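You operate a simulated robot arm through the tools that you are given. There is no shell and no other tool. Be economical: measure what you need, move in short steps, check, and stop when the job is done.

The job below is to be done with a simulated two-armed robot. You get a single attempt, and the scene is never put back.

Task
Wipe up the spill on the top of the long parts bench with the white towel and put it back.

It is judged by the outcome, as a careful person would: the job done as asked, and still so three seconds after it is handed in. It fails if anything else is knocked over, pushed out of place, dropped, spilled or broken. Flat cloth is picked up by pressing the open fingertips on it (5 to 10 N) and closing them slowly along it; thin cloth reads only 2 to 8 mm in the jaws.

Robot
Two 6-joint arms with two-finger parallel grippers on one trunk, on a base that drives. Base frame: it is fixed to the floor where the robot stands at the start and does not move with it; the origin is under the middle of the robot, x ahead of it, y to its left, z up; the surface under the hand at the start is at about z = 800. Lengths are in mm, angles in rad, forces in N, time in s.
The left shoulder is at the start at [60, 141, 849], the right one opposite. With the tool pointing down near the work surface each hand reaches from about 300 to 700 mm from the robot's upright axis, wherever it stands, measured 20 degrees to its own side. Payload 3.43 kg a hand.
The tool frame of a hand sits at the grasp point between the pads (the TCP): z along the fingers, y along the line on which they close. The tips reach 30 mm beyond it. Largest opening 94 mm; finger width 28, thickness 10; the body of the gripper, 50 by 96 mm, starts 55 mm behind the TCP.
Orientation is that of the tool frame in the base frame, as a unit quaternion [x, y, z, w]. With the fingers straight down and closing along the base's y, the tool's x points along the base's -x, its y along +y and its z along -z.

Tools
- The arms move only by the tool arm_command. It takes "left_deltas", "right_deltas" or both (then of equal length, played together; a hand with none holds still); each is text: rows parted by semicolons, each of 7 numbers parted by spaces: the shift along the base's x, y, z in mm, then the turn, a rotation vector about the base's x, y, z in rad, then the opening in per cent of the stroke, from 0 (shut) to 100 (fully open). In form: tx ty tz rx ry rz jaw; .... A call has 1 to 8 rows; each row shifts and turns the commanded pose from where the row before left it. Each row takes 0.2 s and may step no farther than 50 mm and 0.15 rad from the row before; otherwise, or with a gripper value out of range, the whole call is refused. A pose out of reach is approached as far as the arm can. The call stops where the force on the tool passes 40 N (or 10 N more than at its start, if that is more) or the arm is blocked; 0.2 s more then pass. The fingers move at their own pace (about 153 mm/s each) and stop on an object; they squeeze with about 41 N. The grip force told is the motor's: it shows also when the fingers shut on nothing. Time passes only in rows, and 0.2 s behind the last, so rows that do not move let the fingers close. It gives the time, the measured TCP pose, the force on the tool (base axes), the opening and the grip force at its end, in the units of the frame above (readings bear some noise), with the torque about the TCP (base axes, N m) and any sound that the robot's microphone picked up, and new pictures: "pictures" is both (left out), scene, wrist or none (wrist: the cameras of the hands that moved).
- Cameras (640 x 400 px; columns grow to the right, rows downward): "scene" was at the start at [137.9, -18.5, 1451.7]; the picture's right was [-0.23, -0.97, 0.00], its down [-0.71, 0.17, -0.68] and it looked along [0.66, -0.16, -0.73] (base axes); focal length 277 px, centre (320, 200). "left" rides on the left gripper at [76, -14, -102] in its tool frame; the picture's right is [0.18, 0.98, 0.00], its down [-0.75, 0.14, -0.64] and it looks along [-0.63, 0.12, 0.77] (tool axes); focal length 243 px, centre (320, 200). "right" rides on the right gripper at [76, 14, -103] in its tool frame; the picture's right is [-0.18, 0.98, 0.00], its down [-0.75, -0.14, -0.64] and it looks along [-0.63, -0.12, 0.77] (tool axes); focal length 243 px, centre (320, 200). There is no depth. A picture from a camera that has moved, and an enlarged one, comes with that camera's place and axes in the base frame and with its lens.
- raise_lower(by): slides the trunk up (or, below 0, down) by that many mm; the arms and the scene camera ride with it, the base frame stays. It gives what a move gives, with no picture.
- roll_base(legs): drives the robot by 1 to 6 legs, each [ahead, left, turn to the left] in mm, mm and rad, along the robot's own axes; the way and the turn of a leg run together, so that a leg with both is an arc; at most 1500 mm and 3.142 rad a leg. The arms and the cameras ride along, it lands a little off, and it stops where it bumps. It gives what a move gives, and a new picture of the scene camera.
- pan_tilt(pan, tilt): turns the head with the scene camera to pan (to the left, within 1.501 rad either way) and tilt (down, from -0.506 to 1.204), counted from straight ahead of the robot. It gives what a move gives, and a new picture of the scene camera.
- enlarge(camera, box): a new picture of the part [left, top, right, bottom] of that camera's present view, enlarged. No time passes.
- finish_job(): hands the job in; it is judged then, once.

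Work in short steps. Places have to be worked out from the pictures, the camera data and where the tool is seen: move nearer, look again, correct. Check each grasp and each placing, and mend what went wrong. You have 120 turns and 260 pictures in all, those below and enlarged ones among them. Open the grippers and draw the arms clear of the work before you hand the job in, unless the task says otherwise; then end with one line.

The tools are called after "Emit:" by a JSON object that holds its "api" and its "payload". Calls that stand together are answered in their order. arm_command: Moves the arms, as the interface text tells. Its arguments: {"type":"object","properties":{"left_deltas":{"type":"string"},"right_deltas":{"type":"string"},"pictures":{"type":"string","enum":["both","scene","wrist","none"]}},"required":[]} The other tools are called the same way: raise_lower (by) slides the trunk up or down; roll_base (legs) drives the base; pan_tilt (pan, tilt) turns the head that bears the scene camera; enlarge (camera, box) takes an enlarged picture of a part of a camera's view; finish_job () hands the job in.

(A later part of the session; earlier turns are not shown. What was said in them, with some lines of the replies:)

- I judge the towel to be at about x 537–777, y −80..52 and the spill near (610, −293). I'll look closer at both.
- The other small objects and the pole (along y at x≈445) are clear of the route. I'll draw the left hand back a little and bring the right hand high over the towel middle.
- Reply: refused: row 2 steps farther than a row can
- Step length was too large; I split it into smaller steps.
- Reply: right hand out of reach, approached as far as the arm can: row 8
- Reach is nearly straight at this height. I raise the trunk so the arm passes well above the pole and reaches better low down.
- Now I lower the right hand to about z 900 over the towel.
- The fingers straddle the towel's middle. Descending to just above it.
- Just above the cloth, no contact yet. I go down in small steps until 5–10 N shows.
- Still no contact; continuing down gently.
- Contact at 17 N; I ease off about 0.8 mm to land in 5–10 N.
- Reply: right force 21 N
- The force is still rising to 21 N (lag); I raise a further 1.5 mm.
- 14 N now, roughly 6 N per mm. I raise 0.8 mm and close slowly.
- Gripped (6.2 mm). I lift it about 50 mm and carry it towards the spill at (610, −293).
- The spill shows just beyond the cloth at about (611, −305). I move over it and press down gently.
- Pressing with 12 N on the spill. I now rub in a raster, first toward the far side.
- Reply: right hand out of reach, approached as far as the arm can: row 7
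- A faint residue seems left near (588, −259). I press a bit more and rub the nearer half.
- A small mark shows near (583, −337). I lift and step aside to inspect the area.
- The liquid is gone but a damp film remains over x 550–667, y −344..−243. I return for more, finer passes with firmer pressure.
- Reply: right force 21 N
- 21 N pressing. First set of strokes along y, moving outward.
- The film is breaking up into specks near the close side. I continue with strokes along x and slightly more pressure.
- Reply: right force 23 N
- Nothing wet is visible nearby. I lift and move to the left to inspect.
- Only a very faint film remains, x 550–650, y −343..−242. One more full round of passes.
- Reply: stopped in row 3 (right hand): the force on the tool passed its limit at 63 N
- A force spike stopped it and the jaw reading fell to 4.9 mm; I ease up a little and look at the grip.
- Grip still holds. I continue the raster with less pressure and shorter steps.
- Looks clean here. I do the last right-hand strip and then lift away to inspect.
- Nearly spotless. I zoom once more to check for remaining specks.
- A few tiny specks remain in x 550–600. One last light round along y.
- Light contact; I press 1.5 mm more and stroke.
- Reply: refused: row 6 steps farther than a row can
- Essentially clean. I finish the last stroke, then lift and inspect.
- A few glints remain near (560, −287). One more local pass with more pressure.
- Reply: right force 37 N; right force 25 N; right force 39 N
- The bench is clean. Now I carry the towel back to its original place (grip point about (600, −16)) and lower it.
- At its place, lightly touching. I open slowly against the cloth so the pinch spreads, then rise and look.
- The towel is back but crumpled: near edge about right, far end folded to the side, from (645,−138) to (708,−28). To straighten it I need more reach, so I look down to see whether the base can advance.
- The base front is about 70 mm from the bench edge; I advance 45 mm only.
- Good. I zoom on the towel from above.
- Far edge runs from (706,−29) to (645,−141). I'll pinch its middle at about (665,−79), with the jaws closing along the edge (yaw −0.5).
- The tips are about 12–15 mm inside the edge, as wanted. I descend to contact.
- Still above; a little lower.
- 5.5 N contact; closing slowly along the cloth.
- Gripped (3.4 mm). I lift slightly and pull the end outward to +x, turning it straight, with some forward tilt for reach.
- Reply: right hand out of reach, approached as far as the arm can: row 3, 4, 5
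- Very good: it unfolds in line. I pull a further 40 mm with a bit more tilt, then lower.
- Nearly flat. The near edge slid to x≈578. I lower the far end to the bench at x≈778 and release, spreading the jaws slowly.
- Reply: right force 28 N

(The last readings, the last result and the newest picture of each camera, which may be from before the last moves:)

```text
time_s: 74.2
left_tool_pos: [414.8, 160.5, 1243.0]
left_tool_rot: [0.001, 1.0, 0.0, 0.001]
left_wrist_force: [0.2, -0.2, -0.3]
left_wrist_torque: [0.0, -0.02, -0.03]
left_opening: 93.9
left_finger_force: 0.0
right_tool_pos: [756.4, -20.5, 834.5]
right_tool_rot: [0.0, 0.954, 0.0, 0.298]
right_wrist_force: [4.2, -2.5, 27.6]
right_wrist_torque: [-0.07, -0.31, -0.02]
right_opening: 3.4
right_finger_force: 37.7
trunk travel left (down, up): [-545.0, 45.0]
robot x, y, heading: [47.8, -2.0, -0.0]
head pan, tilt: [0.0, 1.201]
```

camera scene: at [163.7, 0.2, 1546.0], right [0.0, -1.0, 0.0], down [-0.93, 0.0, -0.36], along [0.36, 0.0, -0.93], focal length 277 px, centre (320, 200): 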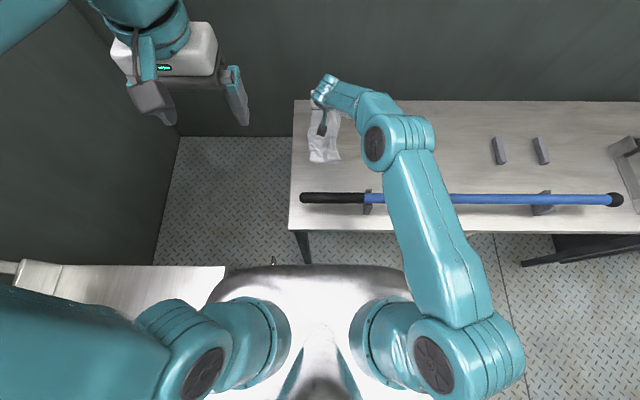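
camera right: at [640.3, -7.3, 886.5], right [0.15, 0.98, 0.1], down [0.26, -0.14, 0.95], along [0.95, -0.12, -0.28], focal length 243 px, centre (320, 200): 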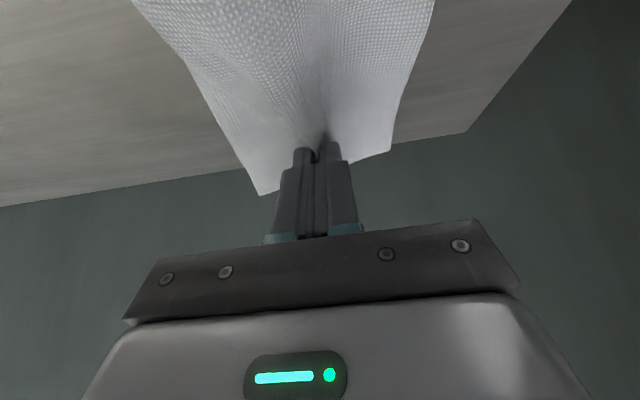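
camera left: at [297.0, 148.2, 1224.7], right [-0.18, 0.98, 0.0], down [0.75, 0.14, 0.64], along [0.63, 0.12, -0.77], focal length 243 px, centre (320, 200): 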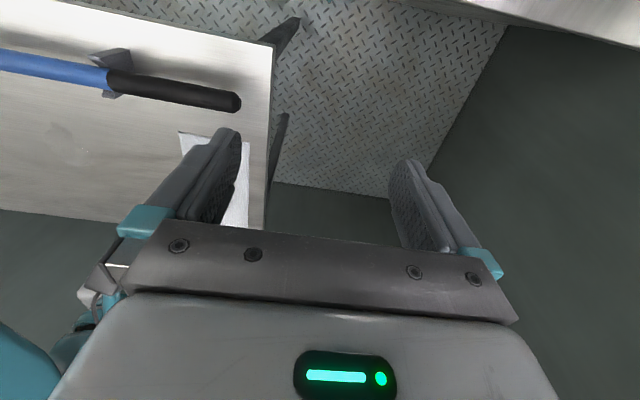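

Touching firmly; I ease up 2.5 mm, open slowly, and rise backwards along the tool.

Emit:
{"api": "arm_command", "payload": {"right_deltas": "0 0 3 0 0 0 0;0 0 0 0 0 0 10;0 0 0 0 0 0 22;0 0 0 0 0 0 36;0 0 0 0 0 0 50;-5 0 20 0 0 0 50;-10 0 40 0 0 0 50;-20 0 40 0 0.1 0 50"}}

Emit:
{"api": "enlarge", "payload": {"camera": "scene", "box": [280, 95, 400, 170]}}

```text
time_s: 76.0
left_tool_pos: [418.8, 159.6, 1239.8]
left_tool_rot: [0.002, 1.0, 0.0, 0.0]
left_wrist_force: [-0.2, 0.4, -0.4]
left_wrist_torque: [0.01, 0.0, -0.01]
left_opening: 94.2
left_finger_force: 0.1
right_tool_pos: [719.7, -22.4, 929.6]
right_tool_rot: [-0.002, 0.97, -0.001, 0.243]
right_wrist_force: [-0.5, 0.4, -0.9]
right_wrist_torque: [-0.01, 0.03, 0.01]
right_opening: 47.1
right_finger_force: 0.1
trunk travel left (down, up): [-545.0, 45.0]
robot x, y, heading: [48.1, -1.6, 0.006]
head pan, tilt: [0.0, 1.201]
camera scene: at [165.7, 0.3, 1545.6], right [0.0, -1.0, 0.0], down [-0.93, 0.0, -0.36], along [0.36, 0.0, -0.93], focal length 277 px, centre (320, 200)
camera right: at [604.3, -7.7, 984.1], right [0.16, 0.98, 0.08], down [0.36, -0.14, 0.92], along [0.92, -0.12, -0.38], focal length 243 px, centre (320, 200)
```

scene: 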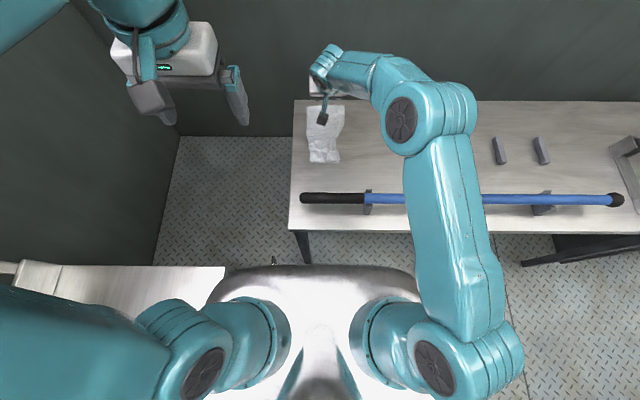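
right: 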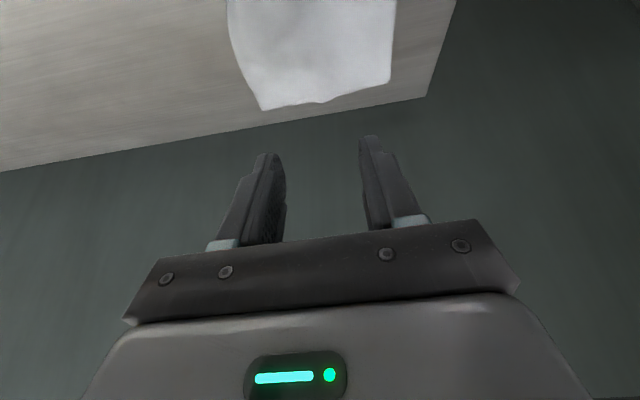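

```text
5.33 times, centred on (340, 132) of scene
camera zoom: at [165.7, 0.3, 1545.6], right [0.0, -1.0, 0.0], down [-0.93, 0.0, -0.36], along [0.36, 0.0, -0.93], focal length 1477 px, centre (213, 560)
```

zoom: 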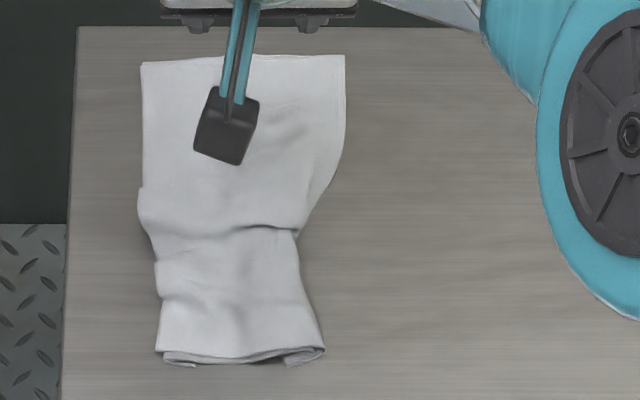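

Excellent: far edge at x≈789, y 45..−83, close to the original. Now I pinch the near edge's middle at (592,−17) and pull it back about 40 mm.

Emit:
{"api": "arm_command", "payload": {"right_deltas": "-30 1 0 0 0.1225 0 50;-30 1 0 0 0.1225 0 50;-30 1 0 0 0.1225 0 50;-30 1 0 0 0.12 0 50;-5 1 -30 0 0 0 50;0 0 -30 0 0 0 50;0 0 -26 0 0 0 50;0 0 0 0 0 0 50"}}

Emit:
{"api": "enlarge", "payload": {"camera": "scene", "box": [280, 95, 400, 170]}}

```text
time_s: 77.8
left_tool_pos: [417.1, 160.5, 1241.5]
left_tool_rot: [0.002, 1.0, 0.0, 0.001]
left_wrist_force: [0.1, 0.2, -0.2]
left_wrist_torque: [-0.01, -0.01, 0.01]
left_opening: 94.3
left_finger_force: 0.0
right_tool_pos: [594.9, -15.9, 846.7]
right_tool_rot: [-0.001, 1.0, 0.0, 0.005]
right_wrist_force: [-0.4, 0.8, -0.6]
right_wrist_torque: [0.03, -0.07, -0.02]
right_opening: 46.8
right_finger_force: 0.0
trunk travel left (down, up): [-545.0, 45.0]
robot x, y, heading: [44.7, -1.5, -0.0]
head pan, tilt: [0.0, 1.201]
camera scene: at [163.3, -0.2, 1546.0], right [0.0, -1.0, 0.0], down [-0.93, 0.0, -0.36], along [0.36, 0.0, -0.93], focal length 277 px, centre (320, 200)
camera right: at [517.2, -3.0, 948.1], right [0.18, 0.98, 0.0], down [0.75, -0.14, 0.65], along [0.64, -0.12, -0.76], focal length 243 px, centre (320, 200)
```

scene: 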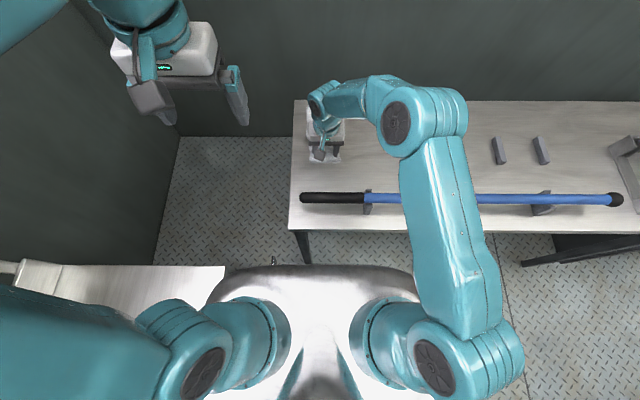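
right: 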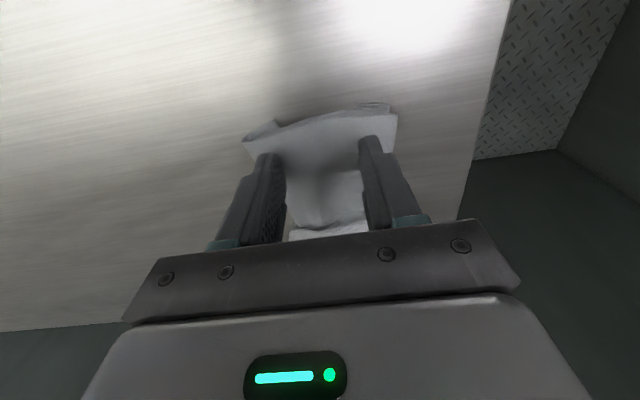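

```text
5.33 times, centred on (340, 132) of scene
camera zoom: at [163.3, -0.2, 1546.0], right [0.0, -1.0, 0.0], down [-0.93, 0.0, -0.36], along [0.36, 0.0, -0.93], focal length 1477 px, centre (213, 560)
```

zoom: 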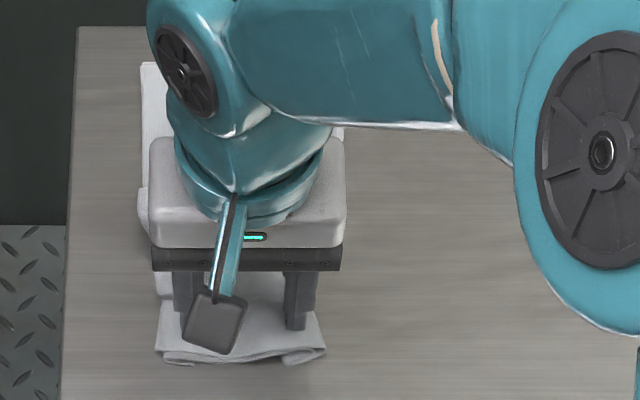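

Fingers are just inside the near edge. I descend to contact.

Emit:
{"api": "arm_command", "payload": {"right_deltas": "0 0 -7 0 0 0 45;0 0 -4 0 0 0 45;0 0 -2 0 0 0 45;0 0 0 0 0 0 45", "pictures": "none"}}

```text
time_s: 78.8
left_tool_pos: [417.7, 160.8, 1242.0]
left_tool_rot: [0.002, 1.0, 0.0, 0.001]
left_wrist_force: [-1.1, 0.1, -0.8]
left_wrist_torque: [-0.01, -0.01, 0.0]
left_opening: 94.0
left_finger_force: 0.0
right_tool_pos: [595.0, -17.6, 834.9]
right_tool_rot: [-0.001, 1.0, 0.0, 0.006]
right_wrist_force: [-2.7, -1.2, 10.7]
right_wrist_torque: [-0.26, 0.13, -0.07]
right_opening: 42.1
right_finger_force: 0.1
trunk travel left (down, up): [-545.0, 45.0]
robot x, y, heading: [48.7, 2.4, 0.002]
head pan, tilt: [0.0, 1.201]
```

10.7 N. Closing slowly.

Emit:
{"api": "arm_command", "payload": {"right_deltas": "0 0 0.3 0 0 0 40;0 0 0 0 0 0 34;0 0 0 0 0 0 28;0 0 0 0 0 0 22;0 0 0 0 0 0 16;0 0 0 0 0 0 10;0 0 0 0 0 0 4;0 0 0 0 0 0 0", "pictures": "wrist"}}

```text
time_s: 80.6
left_tool_pos: [417.7, 161.4, 1241.1]
left_tool_rot: [0.002, 1.0, 0.0, 0.0]
left_wrist_force: [0.0, -0.6, -0.5]
left_wrist_torque: [0.0, 0.0, 0.02]
left_opening: 93.9
left_finger_force: 0.0
right_tool_pos: [593.9, -16.3, 834.1]
right_tool_rot: [-0.001, 1.0, -0.001, 0.005]
right_wrist_force: [-0.7, -1.8, 7.2]
right_wrist_torque: [-0.13, 0.07, 0.03]
right_opening: 3.0
right_finger_force: 37.6
trunk travel left (down, up): [-545.0, 45.0]
robot x, y, heading: [50.4, -4.9, -0.001]
head pan, tilt: [0.0, 1.201]
camera right: at [516.8, -3.1, 935.6], right [0.18, 0.98, 0.0], down [0.75, -0.14, 0.65], along [0.64, -0.12, -0.76], focal length 243 px, centre (320, 200)
```

right: 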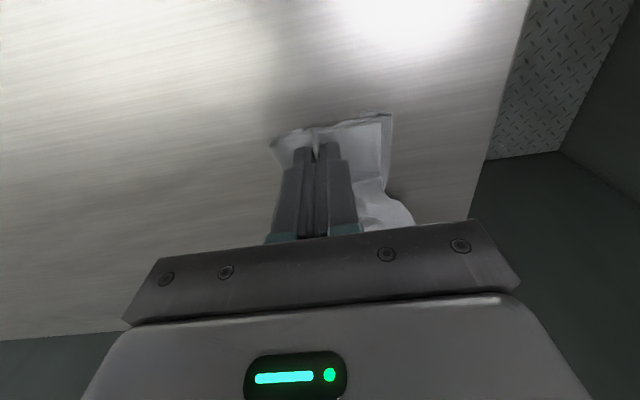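

Gripped. I lift 12 mm, pull back 45 mm, lower, and spread the jaws.

Emit:
{"api": "arm_command", "payload": {"right_deltas": "0 0 12 0 0 0 0;-12 0 0 0 0 0 0;-12 0 0 0 0 0 0;-12 0 0 0 0 0 0;-10 0 0 0 0 0 0;0 0 -10 0 0 0 0;0 0 -1 0 0 0 0;0 0 0 0 0 0 0"}}

Emit:
{"api": "enlarge", "payload": {"camera": "scene", "box": [280, 95, 400, 170]}}

```text
time_s: 82.4
left_tool_pos: [417.7, 159.9, 1241.9]
left_tool_rot: [0.003, 1.0, 0.0, 0.0]
left_wrist_force: [-0.1, 0.0, 0.7]
left_wrist_torque: [0.0, 0.02, -0.06]
left_opening: 93.9
left_finger_force: 0.1
right_tool_pos: [549.0, -17.8, 835.8]
right_tool_rot: [-0.002, 1.0, 0.0, 0.004]
right_wrist_force: [-1.7, -0.7, 2.7]
right_wrist_torque: [-0.02, 0.05, 0.03]
right_opening: 2.9
right_finger_force: 37.1
trunk travel left (down, up): [-545.0, 45.0]
robot x, y, heading: [47.1, -2.4, -0.003]
head pan, tilt: [0.0, 1.201]
camera scene: at [164.5, 0.0, 1545.9], right [0.0, -1.0, 0.0], down [-0.93, 0.0, -0.36], along [0.36, 0.0, -0.93], focal length 277 px, centre (320, 200)
camera right: at [471.7, -3.4, 936.5], right [0.18, 0.98, 0.0], down [0.75, -0.14, 0.65], along [0.64, -0.12, -0.76], focal length 243 px, centre (320, 200)
```

scene: 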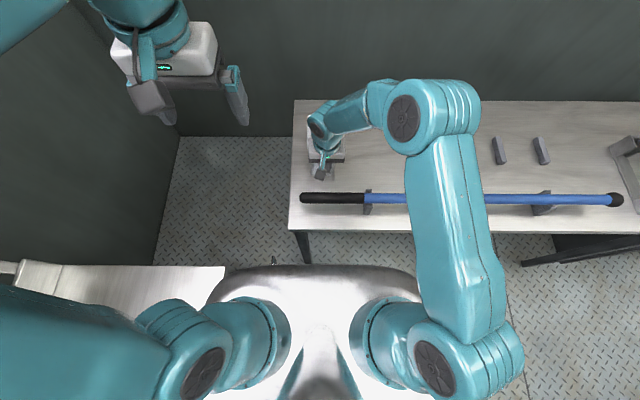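
right: 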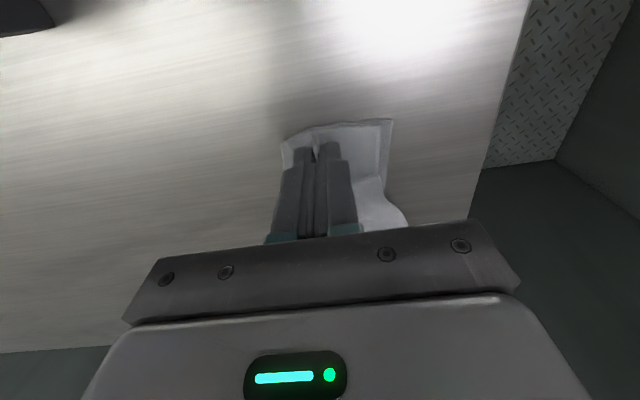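

```text
5.33 times, centred on (340, 132) of scene
camera zoom: at [164.5, 0.0, 1545.9], right [0.0, -1.0, 0.0], down [-0.93, 0.0, -0.36], along [0.36, 0.0, -0.93], focal length 1477 px, centre (213, 560)
```

zoom: 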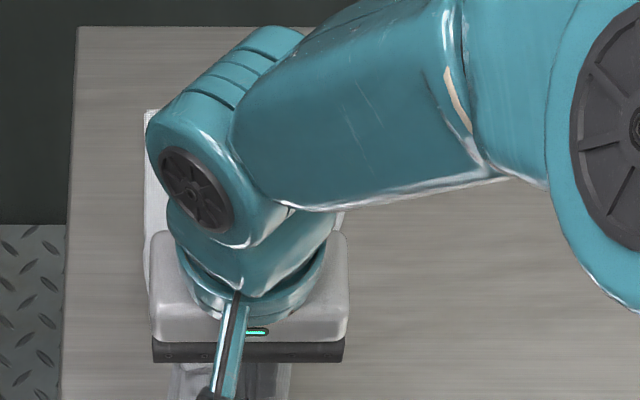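

The whole towel slid with the pull: far edge now ~750, near ~535, centre within ~10 mm of the original. I release, spreading, and rise to look.

Emit:
{"api": "arm_command", "payload": {"right_deltas": "0 0 -1 0 0 0 10;0 0 0 0 0 0 22;0 0 0 0 0 0 36;0 0 0 0 0 0 55;0 0 0 0 0 0 70;0 0 35 0 0 0 70;-20 0 45 0 0 0 70;-45 0 20 0 0 0 70"}}

Emit:
{"api": "enlarge", "payload": {"camera": "scene", "box": [280, 95, 400, 170]}}

```text
time_s: 84.2
left_tool_pos: [417.2, 160.3, 1242.5]
left_tool_rot: [0.002, 1.0, 0.0, 0.001]
left_wrist_force: [-0.5, -0.2, 1.4]
left_wrist_torque: [-0.02, -0.03, 0.0]
left_opening: 94.1
left_finger_force: 0.0
right_tool_pos: [484.7, -17.0, 932.7]
right_tool_rot: [-0.001, 1.0, -0.001, 0.006]
right_wrist_force: [0.1, -0.1, 0.6]
right_wrist_torque: [0.01, -0.01, -0.01]
right_opening: 65.9
right_finger_force: 0.1
trunk travel left (down, up): [-545.0, 45.0]
robot x, y, heading: [48.7, 2.7, 0.0]
head pan, tilt: [0.0, 1.201]
camera scene: at [162.7, 0.0, 1546.0], right [0.0, -1.0, 0.0], down [-0.93, 0.0, -0.36], along [0.36, 0.0, -0.93], focal length 277 px, centre (320, 200)
camera right: at [406.7, -2.5, 1034.7], right [0.18, 0.98, 0.0], down [0.75, -0.14, 0.65], along [0.64, -0.12, -0.76], focal length 243 px, centre (320, 200)
```

scene: 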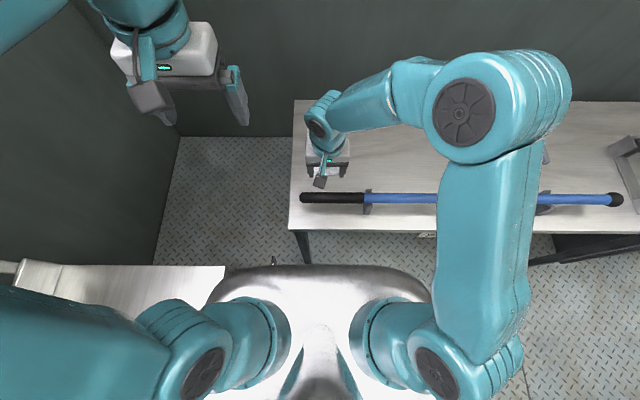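
right: 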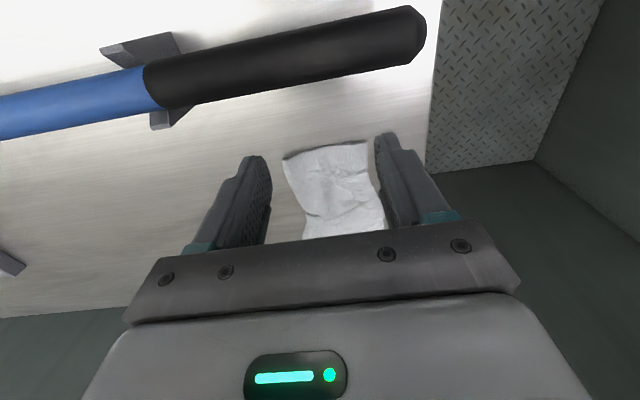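

```text
5.33 times, centred on (340, 132) of scene
camera zoom: at [162.7, 0.0, 1546.0], right [0.0, -1.0, 0.0], down [-0.93, 0.0, -0.36], along [0.36, 0.0, -0.93], focal length 1477 px, centre (213, 560)
```

zoom: 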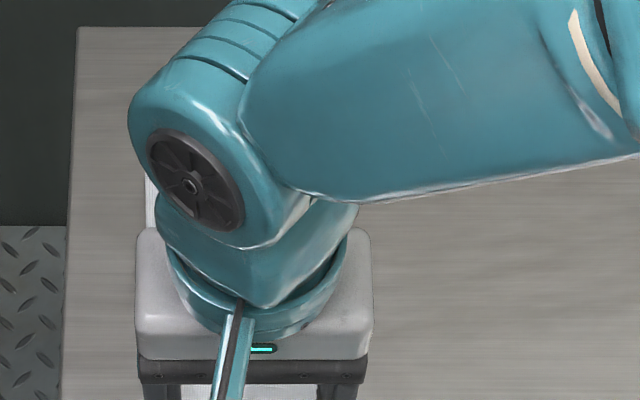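

I move the right hand up and to the right to clear the view.

Emit:
{"api": "arm_command", "payload": {"right_deltas": "0 0 45 0 0 0 70;0 0 45 0 0 0 70;0 -45 10 0 0 0 70;0 -45 10 0 0 0 70;0 -45 0 0 0 0 70;0 -45 0 0 0 0 70;0 -45 0 0 0 0 70;0 -45 0 0 0 0 70"}}

Emit:
{"api": "enlarge", "payload": {"camera": "scene", "box": [280, 95, 440, 195]}}

```text
time_s: 86.0
left_tool_pos: [419.5, 158.9, 1241.6]
left_tool_rot: [0.002, 1.0, 0.001, 0.0]
left_wrist_force: [1.0, 0.1, 0.5]
left_wrist_torque: [0.06, 0.04, 0.01]
left_opening: 93.8
left_finger_force: 0.0
right_tool_pos: [485.3, -291.2, 1042.0]
right_tool_rot: [-0.001, 1.0, 0.001, 0.004]
right_wrist_force: [0.3, -0.3, -0.1]
right_wrist_torque: [0.02, 0.0, -0.04]
right_opening: 65.6
right_finger_force: 0.1
trunk travel left (down, up): [-545.0, 45.0]
robot x, y, heading: [46.0, 0.3, 0.001]
head pan, tilt: [0.0, 1.201]
camera scene: at [165.1, -2.4, 1545.8], right [0.0, -1.0, 0.0], down [-0.93, 0.0, -0.36], along [0.36, 0.0, -0.93], focal length 277 px, centre (320, 200)
camera right: at [407.6, -277.0, 1143.4], right [0.18, 0.98, 0.0], down [0.75, -0.14, 0.65], along [0.64, -0.12, -0.76], focal length 243 px, centre (320, 200)
```

scene: 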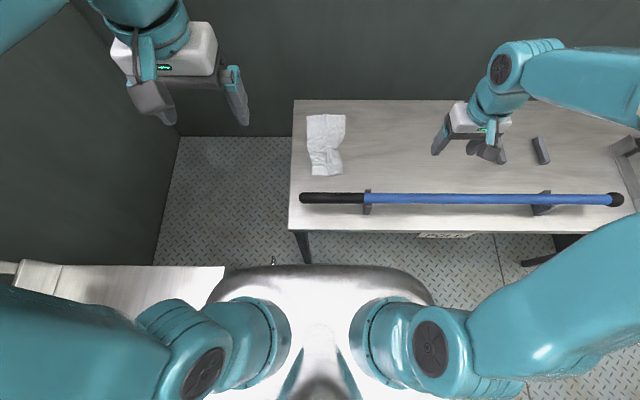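
right: 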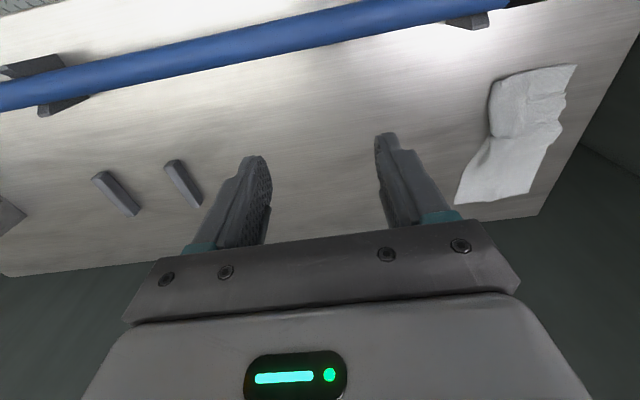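

```text
4.00 times, centred on (360, 145) of scene
camera zoom: at [165.1, -2.4, 1545.8], right [0.0, -1.0, 0.0], down [-0.93, 0.0, -0.36], along [0.36, 0.0, -0.93], focal length 1108 px, centre (160, 420)
```

zoom: 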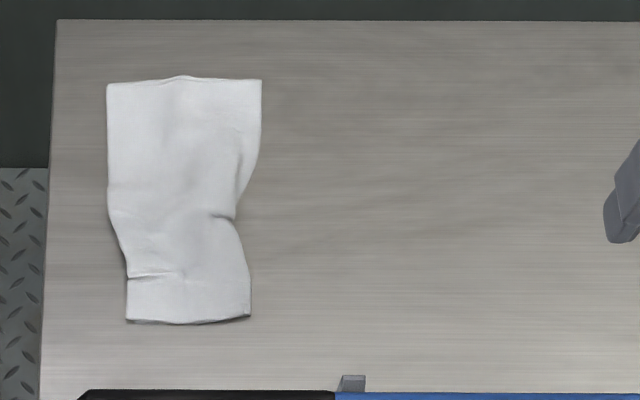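

The towel lies nearly flat in its original place (x 534–752, y 41..−86). The bench is dry, the pole and other parts are untouched, and both grippers are open and clear. I'm handing in.

Emit:
{"api": "finish_job", "payload": {}}

```text
The job is handed in.
```

I wiped up the spill with the white towel and laid the towel back within about 25 mm of where it was, with a few small creases; nothing else on the bench was moved.
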